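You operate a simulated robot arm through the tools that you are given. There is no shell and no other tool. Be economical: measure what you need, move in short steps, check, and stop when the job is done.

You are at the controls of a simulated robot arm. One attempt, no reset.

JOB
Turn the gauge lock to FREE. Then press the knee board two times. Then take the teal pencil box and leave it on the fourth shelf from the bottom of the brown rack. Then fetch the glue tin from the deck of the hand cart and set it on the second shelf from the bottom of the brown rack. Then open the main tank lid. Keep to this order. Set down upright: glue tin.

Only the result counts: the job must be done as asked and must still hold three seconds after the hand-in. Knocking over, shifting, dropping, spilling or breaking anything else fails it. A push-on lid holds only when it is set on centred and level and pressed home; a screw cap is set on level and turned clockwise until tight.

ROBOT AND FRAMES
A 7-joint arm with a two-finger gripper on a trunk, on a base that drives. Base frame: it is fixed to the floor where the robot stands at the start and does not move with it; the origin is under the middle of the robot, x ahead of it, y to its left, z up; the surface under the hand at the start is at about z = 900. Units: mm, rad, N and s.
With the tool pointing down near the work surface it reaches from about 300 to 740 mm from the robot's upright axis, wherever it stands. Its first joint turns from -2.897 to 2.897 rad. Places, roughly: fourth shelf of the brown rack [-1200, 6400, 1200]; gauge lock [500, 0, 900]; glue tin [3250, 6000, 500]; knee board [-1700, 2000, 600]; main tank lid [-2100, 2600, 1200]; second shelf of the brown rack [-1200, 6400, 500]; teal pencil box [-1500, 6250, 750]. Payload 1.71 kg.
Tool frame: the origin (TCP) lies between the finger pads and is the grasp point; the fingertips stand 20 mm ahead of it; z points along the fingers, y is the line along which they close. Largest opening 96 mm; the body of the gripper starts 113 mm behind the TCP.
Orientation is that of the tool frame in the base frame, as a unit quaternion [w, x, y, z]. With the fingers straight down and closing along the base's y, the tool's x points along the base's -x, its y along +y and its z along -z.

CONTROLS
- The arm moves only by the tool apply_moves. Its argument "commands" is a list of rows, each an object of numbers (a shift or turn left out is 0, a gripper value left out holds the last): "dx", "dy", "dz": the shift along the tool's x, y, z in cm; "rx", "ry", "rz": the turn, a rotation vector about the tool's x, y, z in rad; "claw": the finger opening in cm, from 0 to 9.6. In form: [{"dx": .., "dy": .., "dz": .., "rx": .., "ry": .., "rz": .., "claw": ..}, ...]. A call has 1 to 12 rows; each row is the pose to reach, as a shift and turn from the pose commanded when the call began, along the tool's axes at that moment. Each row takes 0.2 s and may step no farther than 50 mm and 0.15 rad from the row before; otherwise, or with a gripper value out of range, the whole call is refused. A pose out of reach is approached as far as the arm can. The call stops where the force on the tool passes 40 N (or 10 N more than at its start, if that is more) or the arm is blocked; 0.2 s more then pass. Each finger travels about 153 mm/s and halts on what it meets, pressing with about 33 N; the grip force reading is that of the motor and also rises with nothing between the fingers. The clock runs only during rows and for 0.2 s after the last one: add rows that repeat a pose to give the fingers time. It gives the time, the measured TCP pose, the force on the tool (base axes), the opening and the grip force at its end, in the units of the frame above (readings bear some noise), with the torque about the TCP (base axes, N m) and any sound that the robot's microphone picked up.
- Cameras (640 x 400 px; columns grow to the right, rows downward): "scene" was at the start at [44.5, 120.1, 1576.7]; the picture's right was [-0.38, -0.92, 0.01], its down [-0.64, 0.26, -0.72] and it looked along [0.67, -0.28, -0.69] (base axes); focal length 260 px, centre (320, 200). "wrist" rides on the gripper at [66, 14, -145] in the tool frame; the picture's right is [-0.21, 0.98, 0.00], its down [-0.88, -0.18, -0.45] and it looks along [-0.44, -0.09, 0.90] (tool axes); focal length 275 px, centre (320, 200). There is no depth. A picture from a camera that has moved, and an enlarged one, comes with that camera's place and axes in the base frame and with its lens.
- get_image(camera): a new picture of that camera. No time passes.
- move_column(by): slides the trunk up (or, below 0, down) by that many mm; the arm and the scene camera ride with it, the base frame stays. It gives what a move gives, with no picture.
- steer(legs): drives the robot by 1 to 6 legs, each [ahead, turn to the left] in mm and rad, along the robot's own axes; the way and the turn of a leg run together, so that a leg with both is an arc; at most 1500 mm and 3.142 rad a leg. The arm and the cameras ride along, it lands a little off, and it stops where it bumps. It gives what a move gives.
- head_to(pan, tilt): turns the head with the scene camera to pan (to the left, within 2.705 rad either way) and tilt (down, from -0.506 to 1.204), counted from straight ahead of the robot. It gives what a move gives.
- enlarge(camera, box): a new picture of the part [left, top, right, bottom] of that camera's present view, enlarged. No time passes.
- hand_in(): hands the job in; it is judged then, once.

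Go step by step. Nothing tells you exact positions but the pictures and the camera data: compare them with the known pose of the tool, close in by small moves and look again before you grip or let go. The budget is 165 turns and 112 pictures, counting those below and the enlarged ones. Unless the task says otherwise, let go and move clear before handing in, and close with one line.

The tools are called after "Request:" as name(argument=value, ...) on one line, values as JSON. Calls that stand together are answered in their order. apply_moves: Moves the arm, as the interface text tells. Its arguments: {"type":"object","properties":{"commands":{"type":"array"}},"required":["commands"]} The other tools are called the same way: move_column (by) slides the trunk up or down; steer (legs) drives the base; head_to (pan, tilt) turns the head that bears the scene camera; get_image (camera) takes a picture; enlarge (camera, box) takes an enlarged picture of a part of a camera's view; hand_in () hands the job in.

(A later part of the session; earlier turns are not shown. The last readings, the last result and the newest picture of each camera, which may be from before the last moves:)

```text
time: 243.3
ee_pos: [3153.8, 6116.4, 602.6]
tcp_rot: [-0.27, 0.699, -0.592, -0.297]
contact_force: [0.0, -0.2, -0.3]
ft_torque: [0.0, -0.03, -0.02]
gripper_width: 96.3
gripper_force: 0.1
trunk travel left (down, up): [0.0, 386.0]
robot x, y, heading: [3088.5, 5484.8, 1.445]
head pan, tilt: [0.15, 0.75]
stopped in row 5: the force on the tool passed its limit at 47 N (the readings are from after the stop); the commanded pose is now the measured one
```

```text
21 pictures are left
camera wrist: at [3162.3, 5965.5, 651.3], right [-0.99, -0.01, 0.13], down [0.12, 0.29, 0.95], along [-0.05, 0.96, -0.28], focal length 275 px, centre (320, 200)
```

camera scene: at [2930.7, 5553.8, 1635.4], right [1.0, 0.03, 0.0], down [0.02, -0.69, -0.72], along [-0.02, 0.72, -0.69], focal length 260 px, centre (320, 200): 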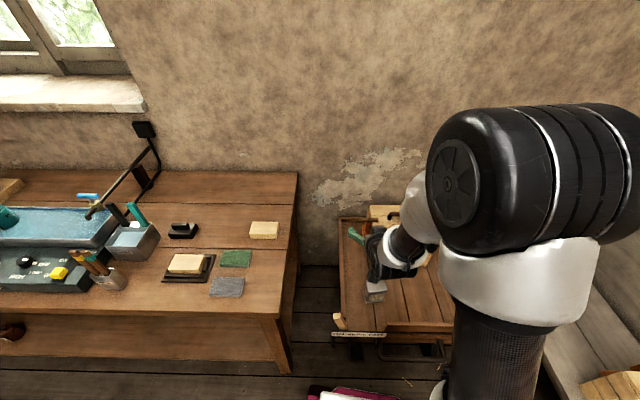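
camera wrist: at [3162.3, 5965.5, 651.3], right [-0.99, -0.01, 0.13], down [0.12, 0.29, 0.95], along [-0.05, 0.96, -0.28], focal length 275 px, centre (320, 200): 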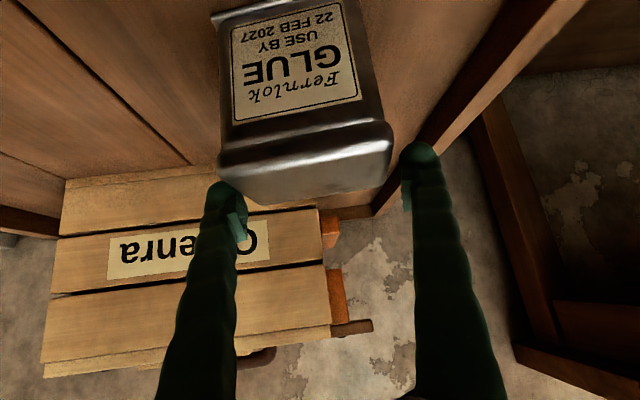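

I probe gently downward to read the contact's torque and find what is touching.

Request:
apply_moves(commands=[{"dx": 0.2, "dz": 0.2}, {"dx": 0.4, "dz": 0.4}, {"dx": 0.5, "dz": 0.5}, {"dx": 0.5, "dz": 0.5}])

Request:
apply_moves(commands=[{"dx": 0.15, "dz": 0.15}, {"dx": 0.3, "dz": 0.3}, {"dx": 0.3, "dz": 0.3}])

Request:
apply_moves(commands=[{"dx": 0.15, "dz": 0.15}, {"dx": 0.3, "dz": 0.3}, {"dx": 0.3, "dz": 0.3}])

```text
time: 244.3
ee_pos: [3154.5, 6116.9, 595.1]
tcp_rot: [-0.271, 0.698, -0.594, -0.296]
contact_force: [4.2, 1.0, 4.2]
ft_torque: [-0.06, -0.23, 0.07]
gripper_width: 95.9
gripper_force: 0.0
trunk travel left (down, up): [0.0, 386.0]
robot x, y, heading: [3089.9, 5482.6, 1.443]
head pan, tilt: [0.15, 0.75]
```

```text
time: 245.1
ee_pos: [3154.9, 6117.6, 594.2]
tcp_rot: [-0.273, 0.697, -0.592, -0.298]
contact_force: [7.6, -6.2, 34.3]
ft_torque: [-0.56, -0.53, 0.03]
gripper_width: 96.4
gripper_force: 0.3
trunk travel left (down, up): [0.0, 386.0]
robot x, y, heading: [3090.6, 5483.2, 1.446]
head pan, tilt: [0.15, 0.75]
```

```text
time: 245.5
ee_pos: [3153.8, 6111.1, 601.2]
tcp_rot: [-0.279, 0.695, -0.589, -0.302]
contact_force: [0.6, -0.1, 0.1]
ft_torque: [0.0, 0.04, 0.01]
gripper_width: 96.1
gripper_force: 0.1
trunk travel left (down, up): [0.0, 386.0]
robot x, y, heading: [3090.3, 5483.4, 1.448]
head pan, tilt: [0.15, 0.75]
stopped in row 1: the force on the tool passed its limit at 47 N (the readings are from after the stop); the commanded pose is now the measured one
```

Torque says both fingers rest on the tin's wide flange: too wide for this grip. I'll grip across its narrow side (~70 mm) instead, swinging the hand 90° to come from the left.

Request:
apply_moves(commands=[{"dx": -3, "dz": -3}, {"dx": -6, "dz": -6}, {"dx": -8.5, "dz": -8.5}, {"dx": -8.5, "dz": -8.5}])

Request:
apply_moves(commands=[{"rx": 0.105, "rz": 0.095}, {"rx": 0.21, "rz": 0.19}, {"rx": 0.315, "rz": 0.285}, {"rx": 0.42, "rz": 0.38}, {"rx": 0.525, "rz": 0.475}, {"rx": 0.63, "rz": 0.57}, {"rx": 0.735, "rz": 0.665}, {"rx": 0.84, "rz": 0.76}, {"rx": 0.945, "rz": 0.855}, {"rx": 1.05, "rz": 0.95}, {"rx": 1.155, "rz": 1.045}, {"rx": 1.155, "rz": 1.045}])

Request:
get_image(camera="wrist")

```text
time: 246.5
ee_pos: [3150.8, 6104.7, 722.3]
tcp_rot: [-0.279, 0.695, -0.589, -0.302]
contact_force: [-0.4, 0.2, -0.6]
ft_torque: [0.02, 0.0, -0.02]
gripper_width: 96.1
gripper_force: 0.0
trunk travel left (down, up): [0.0, 386.0]
robot x, y, heading: [3087.8, 5478.7, 1.448]
head pan, tilt: [0.15, 0.75]
```

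```text
time: 249.1
ee_pos: [3151.5, 6102.9, 720.5]
tcp_rot: [0.417, -0.071, 0.905, 0.038]
contact_force: [-0.3, 0.0, -0.2]
ft_torque: [-0.01, 0.02, -0.01]
gripper_width: 96.4
gripper_force: 0.0
trunk travel left (down, up): [0.0, 386.0]
robot x, y, heading: [3088.9, 5480.7, 1.445]
head pan, tilt: [0.15, 0.75]
```

```text
20 pictures are left
camera wrist: at [2998.3, 6091.5, 765.2], right [-0.03, 0.99, 0.17], down [0.26, -0.16, 0.95], along [0.97, 0.07, -0.25], focal length 275 px, centre (320, 200)
```

wrist: 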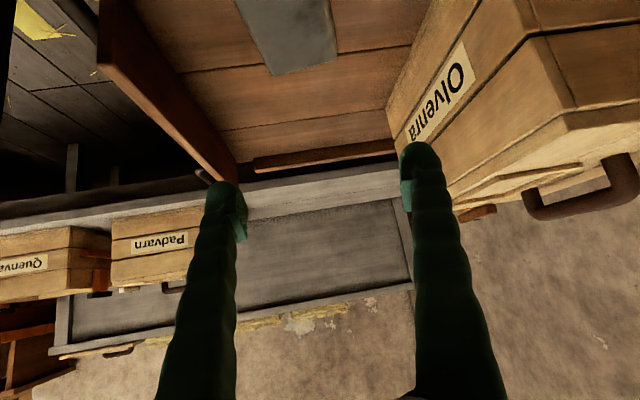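

The swing worked and the hand is lined up with the tin's axis. I descend.

Request:
apply_moves(commands=[{"dx": 2.5, "dz": 2.4}, {"dx": 5, "dz": 4.8}, {"dx": 7, "dz": 6.6}, {"dx": 8.5, "dz": 8}, {"dx": 9.5, "dz": 9}, {"dx": 10.5, "dz": 9.9}, {"dx": 11.5, "dz": 10.8}, {"dx": 11.5, "dz": 10.8}])

Request:
get_image(camera="wrist")

```text
time: 250.9
ee_pos: [3158.7, 6105.2, 562.8]
tcp_rot: [0.418, -0.072, 0.905, 0.039]
contact_force: [-0.2, -0.3, 0.6]
ft_torque: [0.01, -0.02, -0.01]
gripper_width: 96.0
gripper_force: 0.1
trunk travel left (down, up): [0.0, 386.0]
robot x, y, heading: [3087.8, 5485.5, 1.444]
head pan, tilt: [0.15, 0.75]
```

```text
19 pictures are left
camera wrist: at [3006.1, 6094.9, 607.2], right [-0.03, 0.99, 0.17], down [0.26, -0.16, 0.95], along [0.97, 0.07, -0.25], focal length 275 px, centre (320, 200)
```

wrist: 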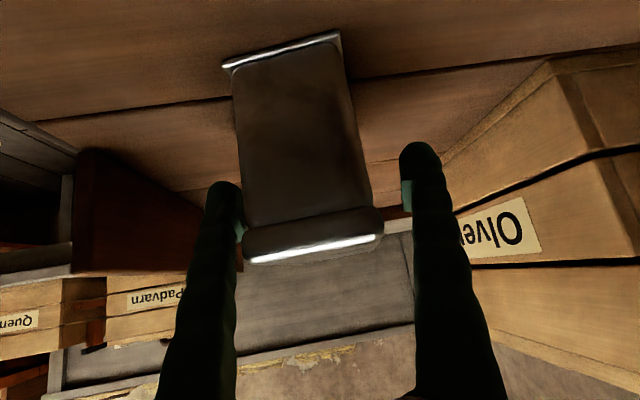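

Request:
apply_moves(commands=[{"dx": -0.8, "dz": 0.9}, {"dx": -0.8, "dz": 0.9, "claw": 7}, {"dx": -0.8, "dz": 0.9, "claw": 5}, {"dx": -0.8, "dz": 0.9, "claw": 5}])

Request:
apply_moves(commands=[{"dx": -2.3, "dz": -1.9}, {"dx": -5, "dz": -4.2}, {"dx": -8, "dz": -6.8}, {"dx": -11, "dz": -9.4}, {"dx": -13, "dz": -11.1}, {"dx": -13, "dz": -11.1}])

Request:
get_image(camera="wrist")

```text
time: 251.9
ee_pos: [3170.6, 6107.9, 563.7]
tcp_rot: [0.419, -0.072, 0.904, 0.041]
contact_force: [0.8, -0.5, 6.8]
ft_torque: [-0.07, 0.39, 0.05]
gripper_width: 74.6
gripper_force: 32.9
trunk travel left (down, up): [0.0, 386.0]
robot x, y, heading: [3088.7, 5479.0, 1.448]
head pan, tilt: [0.15, 0.75]
```

```text
time: 253.3
ee_pos: [3169.5, 6106.2, 734.1]
tcp_rot: [0.419, -0.071, 0.904, 0.039]
contact_force: [0.5, -0.9, -4.8]
ft_torque: [0.02, -0.12, -0.02]
gripper_width: 72.6
gripper_force: 33.3
trunk travel left (down, up): [0.0, 386.0]
robot x, y, heading: [3089.6, 5482.8, 1.448]
head pan, tilt: [0.15, 0.75]
```

```text
18 pictures are left
camera wrist: at [3017.1, 6095.2, 778.3], right [-0.03, 0.99, 0.17], down [0.26, -0.15, 0.95], along [0.97, 0.07, -0.25], focal length 275 px, centre (320, 200)
```

wrist: 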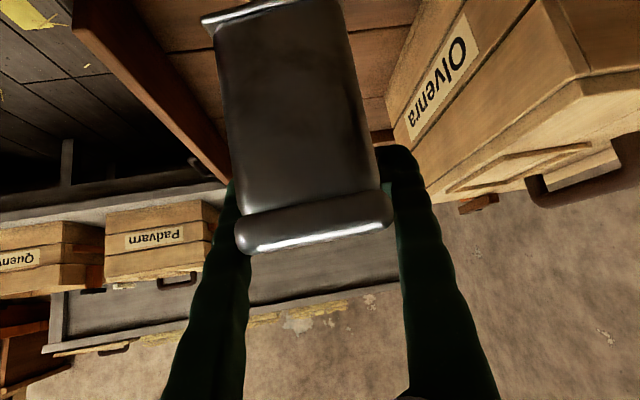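

Tin lifted (about 5 N). I raise the trunk and swing the hand back to point ahead, keeping the tin upright.

Request:
move_column(by=250)

Request:
apply_moves(commands=[{"rx": -0.106, "rz": -0.091}, {"rx": -0.213, "rz": -0.181}, {"rx": -0.319, "rz": -0.272}, {"rx": -0.426, "rz": -0.363}, {"rx": -0.532, "rz": -0.453}, {"rx": -0.638, "rz": -0.544}, {"rx": -0.745, "rz": -0.635}, {"rx": -0.851, "rz": -0.726}, {"rx": -0.958, "rz": -0.816}, {"rx": -0.99, "rz": -0.844}, {"rx": -0.99, "rz": -0.844}])

Request:
steer(legs=[[-220, 0]])

Request:
get_image(camera="wrist")

```text
time: 255.9
ee_pos: [3169.4, 6107.2, 982.7]
tcp_rot: [0.419, -0.071, 0.905, 0.039]
contact_force: [0.6, -0.2, -5.0]
ft_torque: [0.04, -0.16, -0.01]
gripper_width: 68.3
gripper_force: 33.2
trunk travel left (down, up): [-250.0, 136.0]
robot x, y, heading: [3090.0, 5482.8, 1.447]
head pan, tilt: [0.15, 0.75]
```

```text
time: 258.3
ee_pos: [3170.6, 6107.5, 982.6]
tcp_rot: [0.315, -0.606, 0.673, 0.284]
contact_force: [-0.5, 0.0, -4.9]
ft_torque: [0.1, 0.01, 0.0]
gripper_width: 67.9
gripper_force: 33.1
trunk travel left (down, up): [-250.0, 136.0]
robot x, y, heading: [3087.6, 5485.0, 1.446]
head pan, tilt: [0.15, 0.75]
```

```text
time: 260.0
ee_pos: [3143.7, 5888.1, 983.7]
tcp_rot: [0.316, -0.605, 0.673, 0.285]
contact_force: [-0.1, -0.8, -4.4]
ft_torque: [0.1, 0.0, 0.0]
gripper_width: 67.6
gripper_force: 32.9
trunk travel left (down, up): [-250.0, 136.0]
robot x, y, heading: [3056.1, 5267.2, 1.446]
head pan, tilt: [0.15, 0.75]
```

```text
17 pictures are left
camera wrist: at [3113.3, 5736.4, 1026.4], right [-0.96, 0.24, 0.16], down [0.21, 0.2, 0.96], along [0.19, 0.95, -0.24], focal length 275 px, centre (320, 200)
```

wrist: 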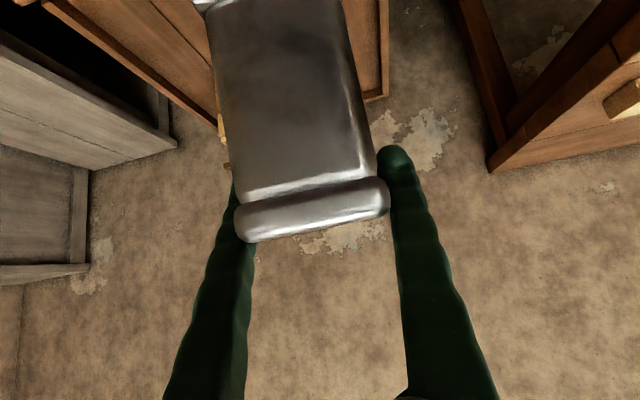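

Request:
move_column(by=120)

Request:
steer(legs=[[0, 1.697], [1500, 0], [1200, 0]])

Request:
move_column(by=-250)

```text
time: 261.5
ee_pos: [3142.0, 5875.1, 1113.7]
tcp_rot: [0.321, -0.602, 0.672, 0.288]
contact_force: [0.0, 0.0, -6.0]
ft_torque: [0.14, 0.03, 0.0]
gripper_width: 67.2
gripper_force: 33.5
trunk travel left (down, up): [-370.0, 16.0]
robot x, y, heading: [3060.2, 5264.9, 1.438]
head pan, tilt: [0.15, 0.75]
```

```text
time: 280.4
ee_pos: [-249.9, 5256.1, 1112.6]
tcp_rot: [0.003, 0.903, 0.008, -0.43]
contact_force: [0.2, 0.0, -4.5]
ft_torque: [0.01, 0.12, -0.04]
gripper_width: 67.1
gripper_force: 33.2
trunk travel left (down, up): [-370.0, 16.0]
robot x, y, heading: [366.2, 5251.9, 3.142]
head pan, tilt: [0.15, 0.75]
```

```text
time: 283.0
ee_pos: [-232.5, 5255.4, 872.1]
tcp_rot: [0.003, 0.9, 0.008, -0.437]
contact_force: [-0.4, 0.2, -5.1]
ft_torque: [-0.03, 0.07, 0.05]
gripper_width: 67.2
gripper_force: 32.8
trunk travel left (down, up): [-120.0, 266.0]
robot x, y, heading: [365.7, 5252.2, 3.141]
head pan, tilt: [0.15, 0.75]
```

Request:
steer(legs=[[1150, 0], [0, -1.571]])

Request:
move_column(by=-120)

Request:
get_image(camera="wrist")

```text
time: 285.6
ee_pos: [-537.9, 5255.2, 867.4]
tcp_rot: [0.005, 0.901, 0.009, -0.433]
contact_force: [-0.3, 0.5, -4.9]
ft_torque: [0.0, 0.1, 0.01]
gripper_width: 67.1
gripper_force: 33.1
trunk travel left (down, up): [-120.0, 266.0]
robot x, y, heading: [57.8, 5252.7, -3.14]
head pan, tilt: [0.15, 0.75]
stopped in leg 1: the robot was blocked; the commanded pose is now the measured one
```

```text
time: 287.1
ee_pos: [-547.3, 5255.9, 745.0]
tcp_rot: [0.004, 0.902, 0.009, -0.431]
contact_force: [0.5, -0.7, -4.7]
ft_torque: [-0.02, 0.13, -0.01]
gripper_width: 67.3
gripper_force: 33.9
trunk travel left (down, up): [0.0, 386.0]
robot x, y, heading: [60.4, 5256.9, -3.14]
head pan, tilt: [0.15, 0.75]
```

```text
16 pictures are left
camera wrist: at [-392.2, 5245.2, 784.7], right [-0.11, -0.98, 0.16], down [-0.21, 0.18, 0.96], along [-0.97, 0.07, -0.22], focal length 275 px, centre (320, 200)
```

wrist: 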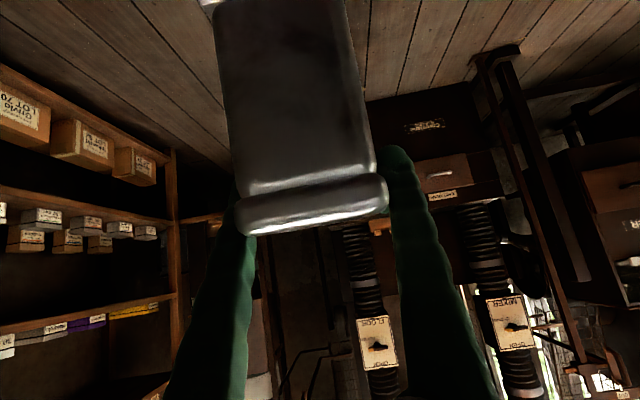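

Request:
head_to(pan=0.6, tilt=0.75)

Request:
get_image(camera="scene")

```text
time: 288.0
ee_pos: [-545.7, 5258.3, 746.4]
tcp_rot: [0.007, 0.902, 0.008, -0.432]
contact_force: [0.4, 0.1, -5.4]
ft_torque: [-0.01, 0.13, 0.01]
gripper_width: 66.9
gripper_force: 33.3
trunk travel left (down, up): [0.0, 386.0]
robot x, y, heading: [59.9, 5252.8, -3.137]
head pan, tilt: [0.6, 0.75]
```

```text
15 pictures are left
camera scene: at [70.3, 5084.8, 1413.2], right [-0.24, 0.97, 0.0], down [0.56, 0.14, -0.82], along [-0.8, -0.2, -0.57], focal length 260 px, centre (320, 200)
```

scene: 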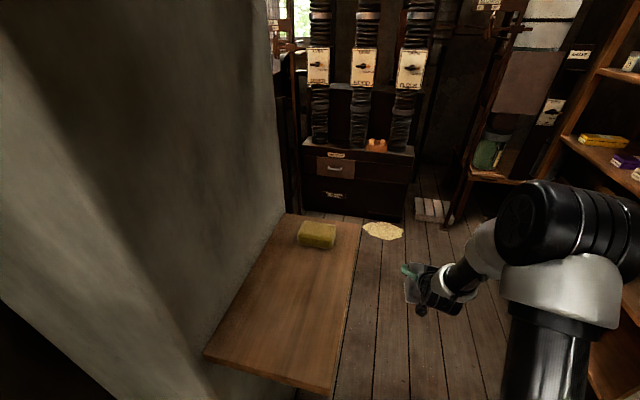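

The head bumped the cabinet on the pillar. I free it, back off and pass further north.

Request:
head_to(pan=0.0, tilt=0.6)

Request:
steer(legs=[[-150, 0], [0, -0.35], [500, 0], [0, 0.35], [520, 0], [0, -1.571]])

Request:
get_image(camera="wrist")

Request:
get_image(camera="scene")

```text
time: 289.0
ee_pos: [-549.4, 5255.4, 744.4]
tcp_rot: [0.003, 0.903, 0.009, -0.43]
contact_force: [0.6, 0.5, -5.4]
ft_torque: [-0.02, 0.12, 0.0]
gripper_width: 66.7
gripper_force: 33.1
trunk travel left (down, up): [0.0, 386.0]
robot x, y, heading: [60.9, 5255.4, -3.138]
head pan, tilt: [0.0, 0.6]
```

```text
time: 289.8
ee_pos: [-564.4, 5254.4, 723.3]
tcp_rot: [0.004, 0.91, 0.01, -0.415]
contact_force: [-0.9, -0.3, -4.1]
ft_torque: [0.04, 0.06, 0.0]
gripper_width: 67.3
gripper_force: 33.2
trunk travel left (down, up): [0.0, 386.0]
robot x, y, heading: [62.1, 5255.1, -3.136]
head pan, tilt: [0.0, 0.6]
stopped in leg 1: the robot was blocked; the commanded pose is now the measured one
```

```text
14 pictures are left
camera wrist: at [-411.1, 5243.8, 769.1], right [-0.11, -0.98, 0.16], down [-0.24, 0.18, 0.95], along [-0.96, 0.07, -0.26], focal length 275 px, centre (320, 200)
```

wrist: 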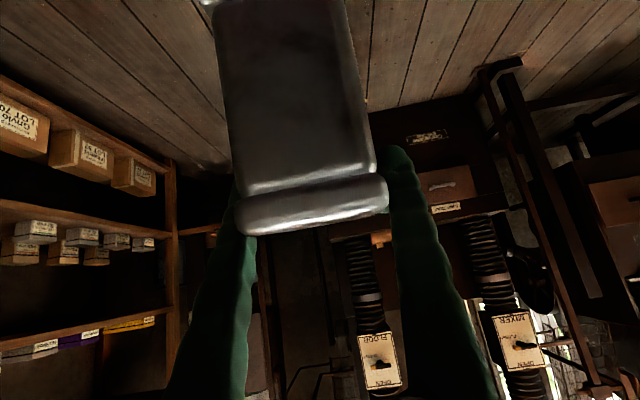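

```text
13 pictures are left
camera scene: at [59.7, 5098.0, 1416.1], right [-0.01, 1.0, 0.0], down [0.54, 0.0, -0.84], along [-0.84, 0.0, -0.54], focal length 260 px, centre (320, 200)
```

scene: 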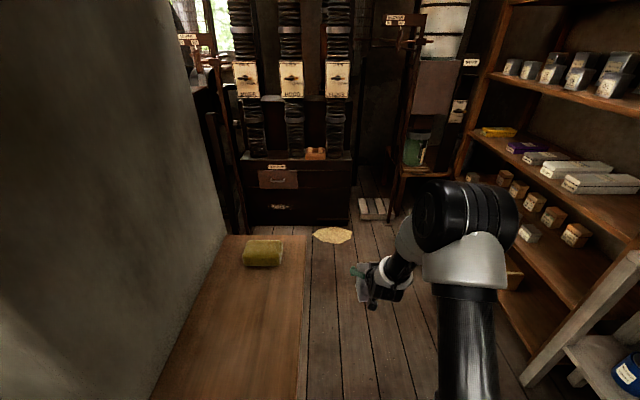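

Request:
move_column(by=120)

Request:
steer(legs=[[-150, 0]])

```text
time: 291.2
ee_pos: [-565.0, 5254.5, 844.0]
tcp_rot: [0.004, 0.909, 0.009, -0.416]
contact_force: [0.1, -0.1, -4.0]
ft_torque: [-0.01, 0.15, -0.06]
gripper_width: 66.9
gripper_force: 33.1
trunk travel left (down, up): [-120.0, 266.0]
robot x, y, heading: [61.8, 5254.1, -3.136]
head pan, tilt: [0.0, 0.6]
```

```text
time: 292.7
ee_pos: [-428.7, 5256.9, 832.8]
tcp_rot: [0.005, 0.913, 0.009, -0.408]
contact_force: [-1.8, 0.2, -7.1]
ft_torque: [-0.05, 0.12, -0.01]
gripper_width: 66.7
gripper_force: 33.2
trunk travel left (down, up): [-120.0, 266.0]
robot x, y, heading: [213.1, 5252.2, -3.143]
head pan, tilt: [0.0, 0.6]
```

Freed. Now I go around further north with the trunk as is.

Request:
steer(legs=[[0, -0.35], [500, 0], [0, 0.35], [520, 0], [0, -1.571]])

Request:
get_image(camera="wrist")

```text
time: 305.7
ee_pos: [-756.8, 6033.6, 844.4]
tcp_rot: [-0.294, 0.646, -0.638, -0.298]
contact_force: [0.2, -1.0, -5.4]
ft_torque: [0.1, -0.01, 0.02]
gripper_width: 67.0
gripper_force: 33.3
trunk travel left (down, up): [-120.0, 266.0]
robot x, y, heading: [-773.3, 5409.3, 1.569]
head pan, tilt: [0.0, 0.6]
```

```text
12 pictures are left
camera wrist: at [-768.2, 5880.9, 890.7], right [-0.98, 0.12, 0.16], down [0.18, 0.23, 0.95], along [0.08, 0.96, -0.25], focal length 275 px, centre (320, 200)
```

wrist: 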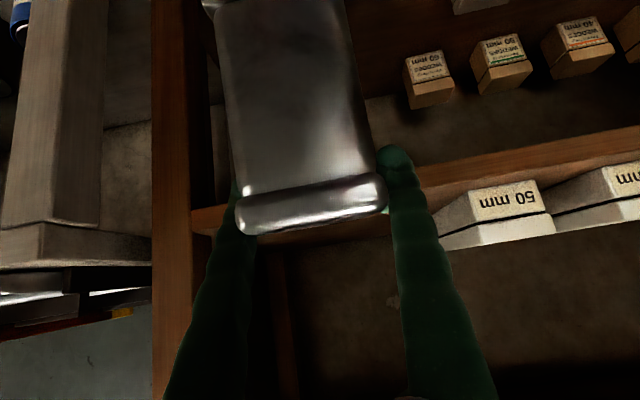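

Request:
move_column(by=-120)

Request:
apply_moves(commands=[{"dx": 2.8, "dz": 2.4}, {"dx": 5.7, "dz": 4.8}, {"dx": 8.5, "dz": 7.2}, {"dx": 11, "dz": 9.4}, {"dx": 11, "dz": 9.4}])

Request:
get_image(camera="wrist")

```text
time: 307.2
ee_pos: [-756.8, 6020.3, 736.2]
tcp_rot: [-0.3, 0.644, -0.635, -0.304]
contact_force: [-0.1, -0.2, -4.7]
ft_torque: [0.09, 0.02, -0.02]
gripper_width: 67.2
gripper_force: 32.7
trunk travel left (down, up): [0.0, 386.0]
robot x, y, heading: [-775.2, 5404.6, 1.568]
head pan, tilt: [0.0, 0.6]
```

```text
time: 308.4
ee_pos: [-758.0, 6024.1, 590.6]
tcp_rot: [-0.299, 0.644, -0.635, -0.304]
contact_force: [-0.4, -0.3, -5.1]
ft_torque: [0.09, -0.02, -0.01]
gripper_width: 67.1
gripper_force: 32.9
trunk travel left (down, up): [0.0, 386.0]
robot x, y, heading: [-771.8, 5407.0, 1.564]
head pan, tilt: [0.0, 0.6]
```

```text
11 pictures are left
camera wrist: at [-768.4, 5870.6, 633.5], right [-0.98, 0.12, 0.16], down [0.18, 0.22, 0.96], along [0.08, 0.97, -0.24], focal length 275 px, centre (320, 200)
```

wrist: 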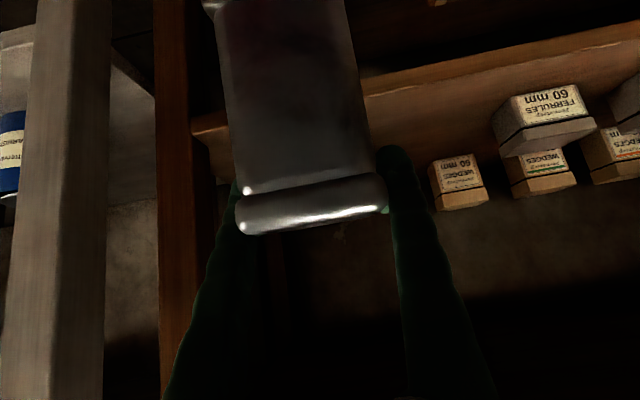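

Shelf 2's top is ≈427; the tin's bottom is ≈118 below the TCP. I drive in and lower until contact.

Request:
steer(legs=[[230, 0]])

Request:
apply_moves(commands=[{"dx": 0.8, "dz": 0.6}, {"dx": 1.5, "dz": 1.3}, {"dx": 2.0, "dz": 1.7}, {"dx": 2.4, "dz": 2.0}, {"dx": 2.4, "dz": 2.0}])

Request:
get_image(camera="wrist")

```text
time: 310.2
ee_pos: [-756.3, 6257.5, 591.9]
tcp_rot: [-0.298, 0.645, -0.636, -0.302]
contact_force: [1.2, -0.3, -4.2]
ft_torque: [0.12, 0.0, 0.0]
gripper_width: 67.0
gripper_force: 32.5
trunk travel left (down, up): [0.0, 386.0]
robot x, y, heading: [-767.6, 5640.1, 1.564]
head pan, tilt: [0.0, 0.6]
```

```text
time: 311.4
ee_pos: [-755.1, 6247.6, 570.5]
tcp_rot: [-0.304, 0.642, -0.633, -0.308]
contact_force: [-0.2, 0.2, -5.3]
ft_torque: [0.1, -0.01, 0.02]
gripper_width: 66.8
gripper_force: 33.4
trunk travel left (down, up): [0.0, 386.0]
robot x, y, heading: [-771.0, 5638.9, 1.564]
head pan, tilt: [0.0, 0.6]
```

```text
10 pictures are left
camera wrist: at [-766.4, 6093.5, 610.1], right [-0.98, 0.11, 0.16], down [0.18, 0.2, 0.96], along [0.08, 0.97, -0.22], focal length 275 px, centre (320, 200)
```

wrist: 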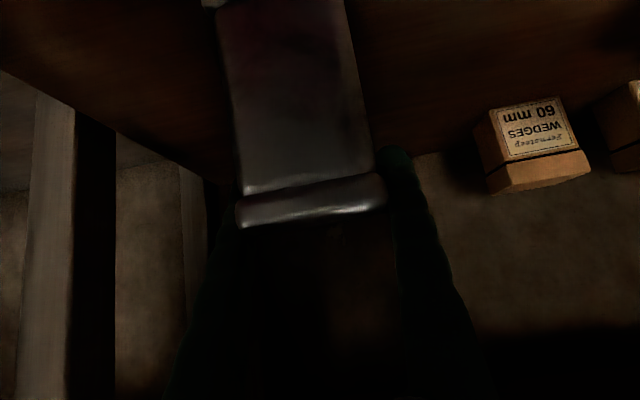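

Request:
apply_moves(commands=[{"dx": 0.5, "dz": 0.4, "ry": 0.03}, {"dx": 1.0, "dz": 0.8, "ry": 0.03}, {"dx": 1.4, "dz": 1.15, "ry": 0.03}, {"dx": 1.8, "dz": 1.5, "ry": 0.03}, {"dx": 2.2, "dz": 1.8, "ry": 0.03}, {"dx": 2.6, "dz": 2.1, "ry": 0.03}, {"dx": 3.0, "dz": 2.45, "ry": 0.03}])

```text
time: 312.8
ee_pos: [-758.5, 6241.6, 551.0]
tcp_rot: [-0.302, 0.644, -0.633, -0.306]
contact_force: [-0.3, 0.2, -5.3]
ft_torque: [0.12, -0.01, 0.0]
gripper_width: 67.2
gripper_force: 32.6
trunk travel left (down, up): [0.0, 386.0]
robot x, y, heading: [-769.6, 5642.6, 1.565]
head pan, tilt: [0.0, 0.6]
stopped in row 7: the force on the tool passed its limit at 45 N (the readings are from after the stop); the commanded pose is now the measured one
```

Contact found near TCP z≈540. I lower gently onto it.

Request:
apply_moves(commands=[{"dx": 0.3, "dz": 0.25}, {"dx": 0.6, "dz": 0.5}, {"dx": 0.7, "dz": 0.6}, {"dx": 0.7, "dz": 0.6}])

Request:
apply_moves(commands=[{"dx": 0.15, "dz": 0.12}, {"dx": 0.25, "dz": 0.2}, {"dx": 0.25, "dz": 0.2}])

```text
time: 313.8
ee_pos: [-758.3, 6243.9, 544.5]
tcp_rot: [-0.304, 0.642, -0.633, -0.307]
contact_force: [1.0, -7.5, 14.7]
ft_torque: [-0.11, 0.05, 0.03]
gripper_width: 67.2
gripper_force: 33.1
trunk travel left (down, up): [0.0, 386.0]
robot x, y, heading: [-769.4, 5639.1, 1.564]
head pan, tilt: [0.0, 0.6]
```

```text
time: 314.3
ee_pos: [-756.9, 6235.3, 550.1]
tcp_rot: [-0.309, 0.64, -0.63, -0.313]
contact_force: [-0.5, 0.1, -4.2]
ft_torque: [0.12, 0.0, 0.04]
gripper_width: 67.0
gripper_force: 33.7
trunk travel left (down, up): [0.0, 386.0]
robot x, y, heading: [-769.9, 5640.9, 1.568]
head pan, tilt: [0.0, 0.6]
stopped in row 2: the force on the tool passed its limit at 42 N (the readings are from after the stop); the commanded pose is now the measured one
```

Request:
apply_moves(commands=[{"dx": -0.5, "dz": 0.6, "ry": 0.03}, {"dx": -0.95, "dz": 1.2, "ry": 0.05}, {"dx": -0.75, "dz": 1.35, "ry": 0.05}, {"dx": -0.6, "dz": 1.45, "ry": 0.05}, {"dx": -0.6, "dz": 1.45, "ry": 0.05}])

```text
time: 315.5
ee_pos: [-756.6, 6250.8, 547.0]
tcp_rot: [-0.293, 0.648, -0.638, -0.296]
contact_force: [0.5, 0.4, -4.3]
ft_torque: [0.12, -0.01, -0.02]
gripper_width: 66.9
gripper_force: 33.5
trunk travel left (down, up): [0.0, 386.0]
robot x, y, heading: [-772.0, 5637.1, 1.568]
head pan, tilt: [0.0, 0.6]
```

Request:
apply_moves(commands=[{"dx": 0.15, "dz": 0.13}, {"dx": 0.3, "dz": 0.26}, {"dx": 0.3, "dz": 0.26}])

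```text
time: 316.3
ee_pos: [-757.1, 6251.4, 543.7]
tcp_rot: [-0.295, 0.647, -0.637, -0.298]
contact_force: [0.4, -6.2, 15.7]
ft_torque: [-0.08, 0.13, 0.04]
gripper_width: 67.4
gripper_force: 33.4
trunk travel left (down, up): [0.0, 386.0]
robot x, y, heading: [-767.1, 5637.8, 1.569]
head pan, tilt: [0.0, 0.6]
```

The tin stands on shelf 2. I open and retreat along the fingers.

Request:
apply_moves(commands=[{"claw": 7.5}, {"claw": 9.6}, {"claw": 9.6}, {"dz": -2}, {"dz": -5}, {"dz": -9}, {"dz": -12}, {"dz": -12}])

Request:
get_image(camera="wrist")

```text
time: 318.1
ee_pos: [-756.5, 6159.8, 620.8]
tcp_rot: [-0.294, 0.647, -0.638, -0.296]
contact_force: [0.1, 0.1, 0.2]
ft_torque: [-0.01, -0.02, 0.01]
gripper_width: 96.0
gripper_force: 0.1
trunk travel left (down, up): [0.0, 386.0]
robot x, y, heading: [-769.7, 5642.0, 1.568]
head pan, tilt: [0.0, 0.6]
```

```text
9 pictures are left
camera wrist: at [-767.8, 6007.4, 665.6], right [-0.98, 0.12, 0.16], down [0.18, 0.24, 0.95], along [0.08, 0.96, -0.25], focal length 275 px, centre (320, 200)
```

wrist: 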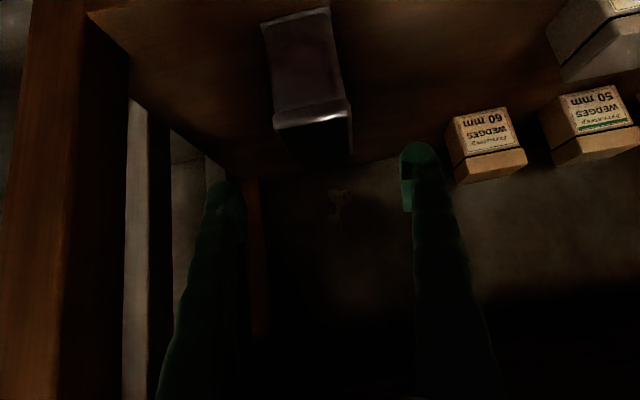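

Tin stands upright on shelf 2. I back away in reverse down the aisle toward the tank.

Request:
steer(legs=[[-350, 0]])

Request:
move_column(by=350)

Request:
steer(legs=[[0, -0.1], [-1500, 0], [-1150, 0]])

```text
time: 320.5
ee_pos: [-756.7, 5820.0, 621.1]
tcp_rot: [-0.294, 0.646, -0.639, -0.296]
contact_force: [0.3, -0.2, -0.1]
ft_torque: [-0.01, 0.02, 0.0]
gripper_width: 96.1
gripper_force: 0.1
trunk travel left (down, up): [0.0, 386.0]
robot x, y, heading: [-769.9, 5297.6, 1.564]
head pan, tilt: [0.0, 0.6]
```

```text
time: 323.9
ee_pos: [-756.9, 5810.2, 979.1]
tcp_rot: [-0.299, 0.644, -0.636, -0.301]
contact_force: [0.3, -0.8, -0.2]
ft_torque: [-0.01, 0.0, 0.04]
gripper_width: 96.0
gripper_force: 0.0
trunk travel left (down, up): [-350.0, 36.0]
robot x, y, heading: [-774.5, 5298.6, 1.559]
head pan, tilt: [0.0, 0.6]
```

```text
time: 338.2
ee_pos: [-1009.7, 3185.2, 978.2]
tcp_rot: [0.313, -0.612, 0.667, 0.286]
contact_force: [-0.5, 0.4, 0.2]
ft_torque: [0.03, 0.02, 0.01]
gripper_width: 96.1
gripper_force: 0.2
trunk travel left (down, up): [-350.0, 36.0]
robot x, y, heading: [-1076.5, 2679.3, 1.467]
head pan, tilt: [0.0, 0.6]
```

Request:
steer(legs=[[0, 1.675]])

Request:
head_to(pan=0.1, tilt=0.45)

Request:
get_image(camera="scene")

```text
time: 343.4
ee_pos: [-1573.1, 2691.9, 987.1]
tcp_rot: [0.003, 0.902, 0.006, -0.431]
contact_force: [-0.4, 0.5, 0.2]
ft_torque: [0.0, 0.0, -0.01]
gripper_width: 96.0
gripper_force: 0.1
trunk travel left (down, up): [-350.0, 36.0]
robot x, y, heading: [-1073.8, 2684.9, 3.135]
head pan, tilt: [0.0, 0.6]
```

```text
time: 344.1
ee_pos: [-1575.1, 2691.7, 999.8]
tcp_rot: [0.001, 0.891, 0.007, -0.453]
contact_force: [0.4, 0.1, 0.8]
ft_torque: [0.04, 0.01, 0.02]
gripper_width: 96.1
gripper_force: 0.2
trunk travel left (down, up): [-350.0, 36.0]
robot x, y, heading: [-1076.1, 2684.8, 3.137]
head pan, tilt: [0.099, 0.45]
```

```text
8 pictures are left
camera scene: at [-1136.0, 2520.6, 1777.3], right [-0.09, 1.0, 0.0], down [0.45, 0.04, -0.89], along [-0.89, -0.08, -0.45], focal length 260 px, centre (320, 200)
```

scene: 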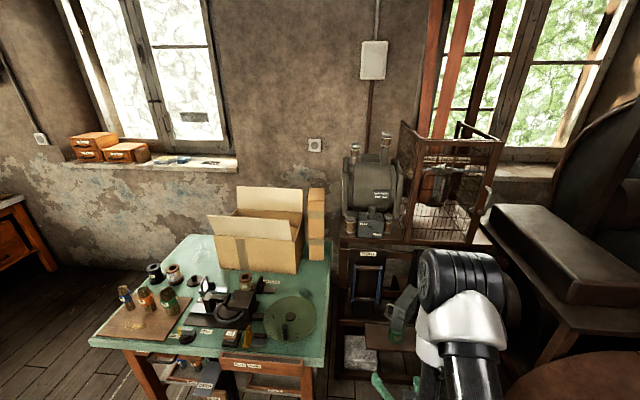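

Request:
enlarge(camera="scene", box=[325, 120, 415, 250])

```text
3.08 times, centred on (370, 185) of scene
camera zoom: at [-1136.0, 2520.6, 1777.3], right [-0.09, 1.0, 0.0], down [0.45, 0.04, -0.89], along [-0.89, -0.08, -0.45], focal length 800 px, centre (166, 246)
```

zoom: 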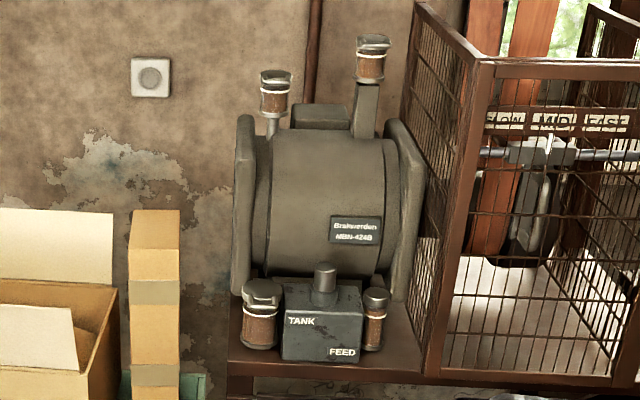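

The main tank pot (beside the TANK label) has its lid top near (-2142, 2569, 1208). I raise the hand, drive closer and look with the wrist camera.

Request:
move_column(by=35)

Request:
apply_moves(commands=[{"dx": -3.8, "dz": -1.7, "ry": 0.02}, {"dx": -7.6, "dz": -3.4, "ry": 0.05}, {"dx": -11.4, "dz": -5.1, "ry": 0.08}, {"dx": -15.2, "dz": -6.8, "ry": 0.11}, {"dx": -19, "dz": -8.5, "ry": 0.14}, {"dx": -22.8, "dz": -10.2, "ry": 0.17}, {"dx": -26, "dz": -11.5, "ry": 0.2}, {"dx": -26, "dz": -11.5, "ry": 0.2, "claw": 5}])

Request:
steer(legs=[[0, -0.06], [270, 0], [0, 0.06]])

Request:
get_image(camera="wrist")

```text
time: 344.9
ee_pos: [-1574.7, 2692.2, 1034.7]
tcp_rot: [0.001, 0.891, 0.006, -0.453]
contact_force: [0.1, -1.0, -0.1]
ft_torque: [0.01, 0.03, 0.0]
gripper_width: 96.0
gripper_force: 0.0
trunk travel left (down, up): [-385.0, 1.0]
robot x, y, heading: [-1073.4, 2682.5, 3.131]
head pan, tilt: [0.099, 0.45]
```

```text
time: 346.7
ee_pos: [-1629.6, 2688.0, 1305.5]
tcp_rot: [0.001, 0.938, 0.008, -0.347]
contact_force: [-0.4, -0.6, -0.4]
ft_torque: [-0.02, 0.0, -0.01]
gripper_width: 49.9
gripper_force: 0.0
out of reach, approached as far as the arm can: row 1, 2
trunk travel left (down, up): [-385.0, 1.0]
robot x, y, heading: [-1077.7, 2684.5, 3.138]
head pan, tilt: [0.099, 0.45]
```

```text
time: 349.6
ee_pos: [-1905.2, 2707.1, 1301.8]
tcp_rot: [0.001, 0.939, 0.007, -0.343]
contact_force: [0.0, -0.6, -1.4]
ft_torque: [0.04, 0.07, -0.04]
gripper_width: 50.0
gripper_force: 0.1
trunk travel left (down, up): [-385.0, 1.0]
robot x, y, heading: [-1345.6, 2702.4, 3.138]
head pan, tilt: [0.099, 0.45]
```

```text
6 pictures are left
camera wrist: at [-1761.8, 2694.7, 1370.9], right [-0.14, -0.98, 0.13], down [-0.39, 0.18, 0.91], along [-0.91, 0.08, -0.4], focal length 275 px, centre (320, 200)
```

wrist: 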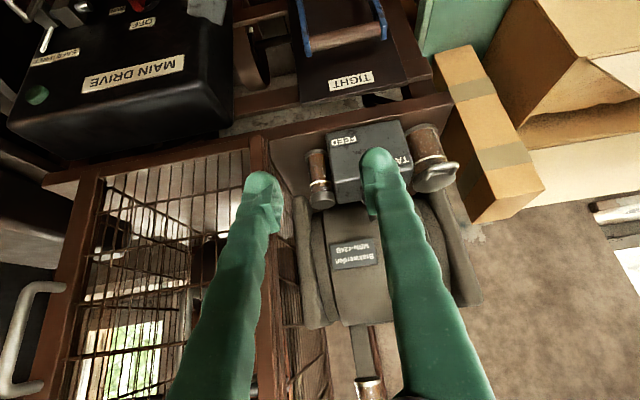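

Request:
enlarge(camera="wrist", box=[390, 110, 480, 210])

```text
4.00 times, centred on (435, 160) of wrist
camera zoom: at [-1761.8, 2694.7, 1370.9], right [-0.14, -0.98, 0.13], down [-0.39, 0.18, 0.91], along [-0.91, 0.08, -0.4], focal length 1101 px, centre (-140, 360)
```

zoom: 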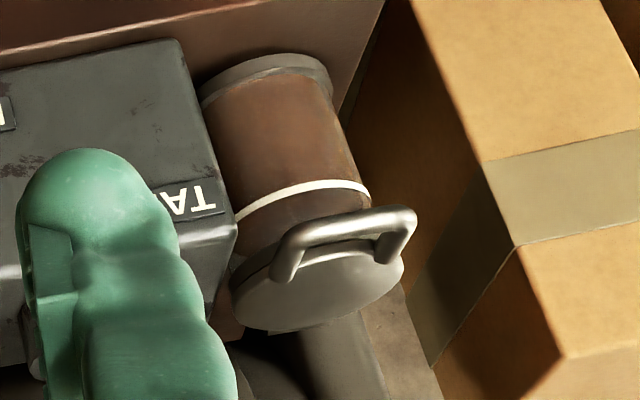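

The lid is a hinged disc with a loop handle sticking out toward the robot (bar near x≈-2088, y≈2555, z≈1206). I level the closed fingers below it to lift it.

Request:
apply_moves(commands=[{"dx": 0.2, "dy": 2.2, "dz": 2.1, "ry": -0.13, "claw": 0}, {"dx": 0.5, "dy": 4.4, "dz": 4.2, "ry": -0.26}, {"dx": 0.7, "dy": 6.5, "dz": 6.3, "ry": -0.39}, {"dx": 1.0, "dy": 8.7, "dz": 8.4, "ry": -0.52}, {"dx": 1.2, "dy": 10.9, "dz": 10.5, "ry": -0.65}, {"dx": 1.4, "dy": 13, "dz": 12.6, "ry": -0.78}, {"dx": 1.7, "dy": 15.2, "dz": 14.7, "ry": -0.92}, {"dx": 1.7, "dy": 15.2, "dz": 14.7, "ry": -0.92}])

Request:
get_image(camera="wrist")

```text
time: 351.4
ee_pos: [-1977.9, 2556.2, 1183.0]
tcp_rot: [-0.004, -0.686, -0.005, 0.727]
contact_force: [0.1, -0.3, 0.1]
ft_torque: [0.01, -0.02, 0.02]
gripper_width: 0.0
gripper_force: 29.6
trunk travel left (down, up): [-385.0, 1.0]
robot x, y, heading: [-1346.1, 2700.9, 3.129]
head pan, tilt: [0.099, 0.45]
```

```text
4 pictures are left
camera wrist: at [-1836.1, 2544.9, 1110.2], right [0.03, -0.98, 0.2], down [0.49, 0.19, 0.85], along [-0.87, 0.08, 0.49], focal length 275 px, centre (320, 200)
```

wrist: 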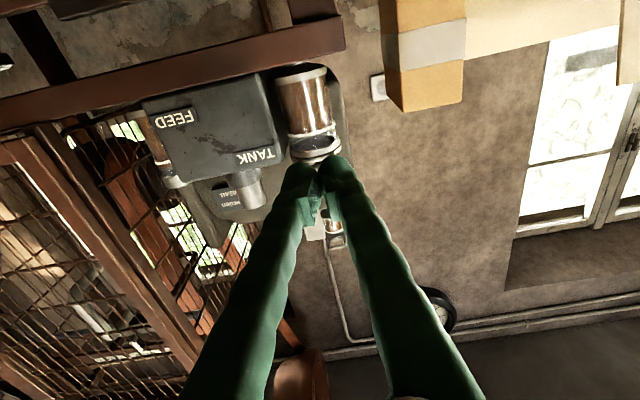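

Request:
enlarge(camera="wrist", box=[260, 60, 380, 220])

```text
2.50 times, centred on (320, 140) of wrist
camera zoom: at [-1836.1, 2544.9, 1110.2], right [0.03, -0.98, 0.2], down [0.49, 0.19, 0.85], along [-0.87, 0.08, 0.49], focal length 688 px, centre (320, 350)
```

zoom: 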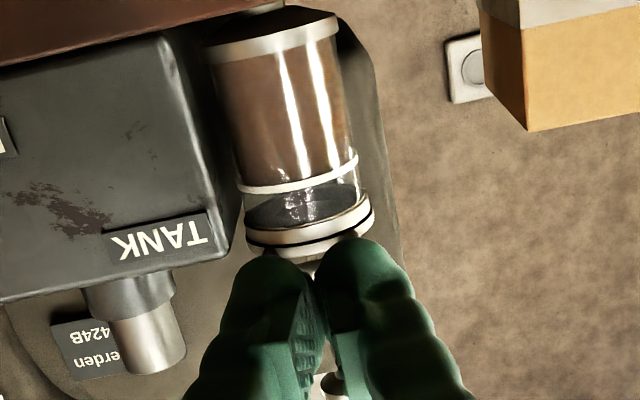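

The lid is straight ahead. I advance the closed fingertips under the handle bar.

Request:
apply_moves(commands=[{"dx": 0.3, "dz": 3}, {"dx": 0.5, "dz": 6}, {"dx": 0.8, "dz": 8.5}, {"dx": 0.9, "dz": 10.3}, {"dx": 0.9, "dz": 10.3}])

```text
time: 352.6
ee_pos: [-2078.8, 2553.4, 1181.7]
tcp_rot: [-0.005, -0.686, -0.006, 0.727]
contact_force: [-0.3, -0.7, 0.7]
ft_torque: [0.03, -0.03, 0.0]
gripper_width: 0.2
gripper_force: 29.1
trunk travel left (down, up): [-385.0, 1.0]
robot x, y, heading: [-1342.5, 2700.2, 3.134]
head pan, tilt: [0.099, 0.45]
```

Request:
apply_moves(commands=[{"dx": -0.5, "dz": 0.5}, {"dx": -1.0, "dz": 0.5}, {"dx": -1.5, "dz": 0.5}, {"dx": -2.0, "dz": 0.5}, {"dx": -2.5, "dz": 0.5}])

```text
time: 353.9
ee_pos: [-2082.5, 2553.8, 1204.7]
tcp_rot: [-0.004, -0.688, -0.006, 0.726]
contact_force: [16.7, -2.1, -16.8]
ft_torque: [-0.13, -0.42, -0.11]
gripper_width: 0.0
gripper_force: 29.5
trunk travel left (down, up): [-385.0, 1.0]
robot x, y, heading: [-1345.6, 2702.9, 3.134]
head pan, tilt: [0.099, 0.45]
```

Request:
apply_moves(commands=[{"dx": 1.0}, {"dx": 2.2}, {"dx": 2.2, "dz": 0.5}, {"dx": 2.2, "dz": 1.0}, {"dx": 2.2, "dz": 1.0}])

```text
time: 354.5
ee_pos: [-2070.3, 2555.5, 1195.4]
tcp_rot: [-0.003, -0.68, -0.006, 0.733]
contact_force: [-0.4, -0.4, -0.2]
ft_torque: [-0.01, -0.01, 0.03]
gripper_width: 0.1
gripper_force: 29.6
trunk travel left (down, up): [-385.0, 1.0]
robot x, y, heading: [-1346.1, 2702.9, 3.133]
head pan, tilt: [0.099, 0.45]
stopped in row 3: the force on the tool passed its limit at 52 N (the readings are from after the stop); the commanded pose is now the measured one
```

Request:
enlarge(camera="scene", box=[300, 210, 400, 300])

```text
4.44 times, centred on (350, 255) of scene
camera zoom: at [-1407.9, 2538.2, 1811.4], right [-0.09, 1.0, 0.0], down [0.45, 0.04, -0.89], along [-0.89, -0.08, -0.45], focal length 1156 px, centre (187, -44)
```

zoom: 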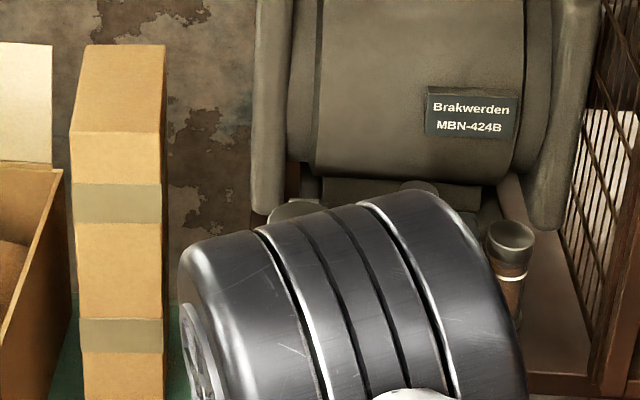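

Hooking from below is blocked by the jar collar, so I'll pinch the handle from both sides instead. I back out, rise, and pitch down 45°.

Request:
apply_moves(commands=[{"dz": -3}, {"dz": -6}, {"dz": -6.5, "dx": -3, "ry": 0.13}, {"dz": -6.5, "dx": -6, "ry": 0.27}, {"dz": -6.5, "dx": -8, "ry": 0.41}, {"dz": -6.5, "dx": -10, "ry": 0.55}, {"dz": -6.5, "dx": -10, "ry": 0.69, "claw": 5.6}, {"dz": -6.5, "dx": -10, "ry": 0.83}, {"dz": -6.5, "dx": -10, "ry": 0.9}, {"dz": -6.5, "dx": -10, "ry": 0.9}])

Request:
enlarge(camera="wrist", box=[220, 50, 440, 250])

```text
time: 356.7
ee_pos: [-1997.0, 2554.2, 1290.3]
tcp_rot: [0.001, 0.931, 0.006, -0.364]
contact_force: [-0.8, 0.1, -0.2]
ft_torque: [0.02, -0.03, 0.01]
gripper_width: 55.8
gripper_force: 0.0
trunk travel left (down, up): [-385.0, 1.0]
robot x, y, heading: [-1343.5, 2701.9, 3.131]
head pan, tilt: [0.099, 0.45]
```

```text
2.00 times, centred on (330, 150) of wrist
camera zoom: at [-1849.5, 2543.2, 1352.4], right [-0.14, -0.98, 0.14], down [-0.34, 0.18, 0.92], along [-0.93, 0.08, -0.36], focal length 551 px, centre (300, 300)
```

zoom: 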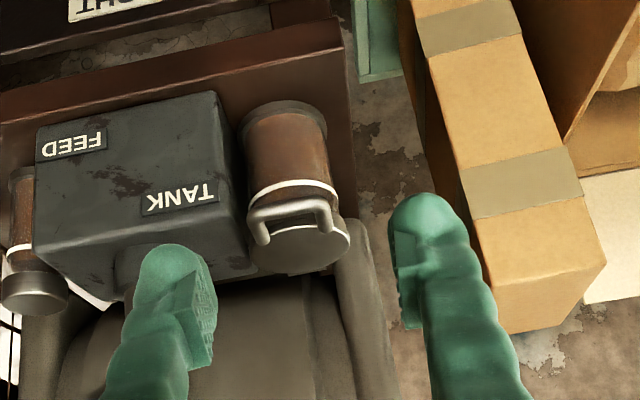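

Two views now fix it: bar at (-2084, 2562, 1212), lid rim front at -2104. Earlier my tip was too deep. I go back under the bar, shallower, then lift along the arc.

Request:
apply_moves(commands=[{"dx": 1.2, "dy": -0.1, "dz": 1.0, "ry": -0.13, "claw": 0}, {"dx": 2.4, "dy": -0.2, "dz": 2.1, "ry": -0.26}, {"dx": 3.6, "dy": -0.3, "dz": 3.2, "ry": -0.39}, {"dx": 4.8, "dy": -0.4, "dz": 4.3, "ry": -0.52}, {"dx": 6, "dy": -0.5, "dz": 5.4, "ry": -0.65}, {"dx": 7, "dy": -0.6, "dz": 6.4, "ry": -0.77}, {"dx": 8, "dy": -0.7, "dz": 7.2, "ry": -0.86}, {"dx": 8, "dy": -0.7, "dz": 7.2, "ry": -0.86}])

```text
time: 358.5
ee_pos: [-1985.0, 2562.4, 1185.8]
tcp_rot: [-0.002, -0.693, -0.005, 0.721]
contact_force: [0.3, -0.2, 0.3]
ft_torque: [0.01, -0.02, -0.02]
gripper_width: 0.3
gripper_force: 29.4
trunk travel left (down, up): [-385.0, 1.0]
robot x, y, heading: [-1343.3, 2703.6, 3.139]
head pan, tilt: [0.099, 0.45]
```

Request:
apply_moves(commands=[{"dx": 0.3, "dz": 3}, {"dx": 0.5, "dz": 6}, {"dx": 0.7, "dz": 8.7}, {"dx": 0.7, "dz": 8.7}])

Request:
apply_moves(commands=[{"dx": -0.6}, {"dx": -1.2}, {"dx": -1.8}, {"dx": -2.4}, {"dx": -3.0}])

```text
time: 359.5
ee_pos: [-2074.5, 2562.0, 1181.0]
tcp_rot: [-0.002, -0.694, -0.005, 0.72]
contact_force: [0.7, 0.6, 0.2]
ft_torque: [0.02, -0.01, -0.02]
gripper_width: 0.1
gripper_force: 29.7
trunk travel left (down, up): [-385.0, 1.0]
robot x, y, heading: [-1347.4, 2704.6, 3.134]
head pan, tilt: [0.099, 0.45]
```

```text
time: 360.7
ee_pos: [-2074.2, 2563.1, 1209.4]
tcp_rot: [-0.003, -0.693, -0.005, 0.721]
contact_force: [0.0, -0.2, -0.6]
ft_torque: [0.0, 0.02, -0.03]
gripper_width: 0.0
gripper_force: 29.4
trunk travel left (down, up): [-385.0, 1.0]
robot x, y, heading: [-1345.1, 2704.0, 3.142]
head pan, tilt: [0.099, 0.45]
```

Request:
apply_moves(commands=[{"dx": -0.6, "dz": 0.2}, {"dx": -1.2, "dz": 0.4}, {"dx": -1.8, "dz": 0.7}, {"dx": -2.4, "dz": 1.0}, {"dx": -3.0, "dz": 1.3}])

Request:
enlarge(camera="wrist", box=[220, 40, 440, 240])

```text
time: 361.9
ee_pos: [-2085.0, 2562.2, 1241.4]
tcp_rot: [-0.002, -0.694, -0.004, 0.72]
contact_force: [0.1, -0.3, 0.4]
ft_torque: [0.0, -0.01, 0.02]
gripper_width: 0.0
gripper_force: 29.5
trunk travel left (down, up): [-385.0, 1.0]
robot x, y, heading: [-1344.4, 2700.2, 3.131]
head pan, tilt: [0.099, 0.45]
```

```text
2.00 times, centred on (330, 140) of wrist
camera zoom: at [-1941.9, 2550.3, 1170.0], right [0.02, -0.98, 0.2], down [0.47, 0.19, 0.86], along [-0.88, 0.08, 0.47], focal length 551 px, centre (300, 320)
```

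zoom: 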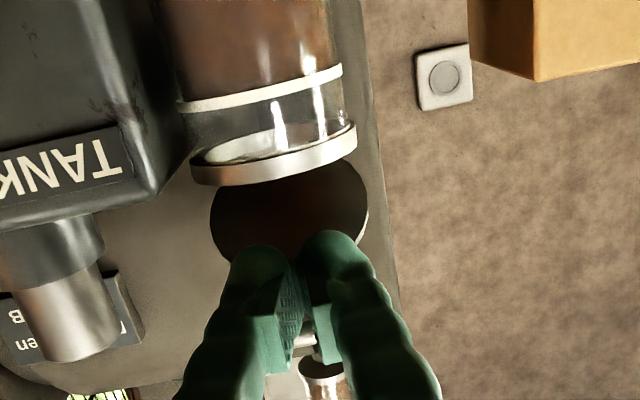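

The lid is rising on the finger — its underside is visible. I keep following the arc to push it past vertical.

Request:
apply_moves(commands=[{"dx": -0.5, "dz": 0.6}, {"dx": -1.05, "dz": 1.2}, {"dx": -1.4, "dz": 1.8}, {"dx": -1.8, "dz": 2.4}, {"dx": -1.95, "dz": 3.0}, {"dx": -2.05, "dz": 3.6}, {"dx": -2.1, "dz": 4.2}, {"dx": -2.1, "dz": 4.8}, {"dx": -2.1, "dz": 5.4}, {"dx": -2.1, "dz": 6.0}, {"dx": -2.1, "dz": 6.6}, {"dx": -2.1, "dz": 7.2}])

```text
time: 364.5
ee_pos: [-2153.4, 2562.3, 1264.8]
tcp_rot: [-0.003, -0.694, -0.005, 0.72]
contact_force: [19.8, 1.7, 0.8]
ft_torque: [0.0, -0.13, -0.05]
gripper_width: 6.1
gripper_force: 29.6
trunk travel left (down, up): [-385.0, 1.0]
robot x, y, heading: [-1344.0, 2700.2, 3.138]
head pan, tilt: [0.099, 0.45]
```

It met its stop past vertical. I retreat, then re-touch gently at the same place to confirm the lid stays up.

Request:
apply_moves(commands=[{"dz": -1.5}, {"dz": -3}, {"dz": -5}, {"dz": -8}, {"dz": -8}, {"dz": -8}, {"dz": -8}, {"dz": -8}])

Request:
apply_moves(commands=[{"dz": 3}, {"dz": 5}, {"dz": 6.5}, {"dz": 7.2}, {"dz": 7.6}, {"dz": 7.9}, {"dz": 7.9}])

```text
time: 366.3
ee_pos: [-2076.7, 2561.8, 1261.1]
tcp_rot: [-0.003, -0.694, -0.005, 0.72]
contact_force: [0.2, 0.2, -0.4]
ft_torque: [-0.01, 0.02, 0.0]
gripper_width: 0.0
gripper_force: 29.0
trunk travel left (down, up): [-385.0, 1.0]
robot x, y, heading: [-1343.1, 2701.8, 3.133]
head pan, tilt: [0.099, 0.45]
```

```text
time: 367.9
ee_pos: [-2154.2, 2562.4, 1263.3]
tcp_rot: [-0.003, -0.694, -0.005, 0.72]
contact_force: [15.0, 1.5, -1.7]
ft_torque: [-0.03, -0.14, -0.08]
gripper_width: 5.9
gripper_force: 28.9
trunk travel left (down, up): [-385.0, 1.0]
robot x, y, heading: [-1344.5, 2700.9, 3.134]
head pan, tilt: [0.099, 0.45]
```

Same contact, so the lid is up. One more check: lower the finger where the bar would be if the lid had closed.

Request:
apply_moves(commands=[{"dz": -3}, {"dz": -6}, {"dz": -8}, {"dz": -8, "dx": 2}, {"dz": -8, "dx": 4}, {"dz": -8, "dx": 5}, {"dz": -8, "dx": 5}])

```text
time: 369.5
ee_pos: [-2078.3, 2561.6, 1211.6]
tcp_rot: [-0.002, -0.694, -0.004, 0.72]
contact_force: [0.4, -0.6, 0.9]
ft_torque: [0.01, -0.01, 0.0]
gripper_width: 0.1
gripper_force: 29.4
trunk travel left (down, up): [-385.0, 1.0]
robot x, y, heading: [-1346.0, 2702.7, 3.133]
head pan, tilt: [0.099, 0.45]
```

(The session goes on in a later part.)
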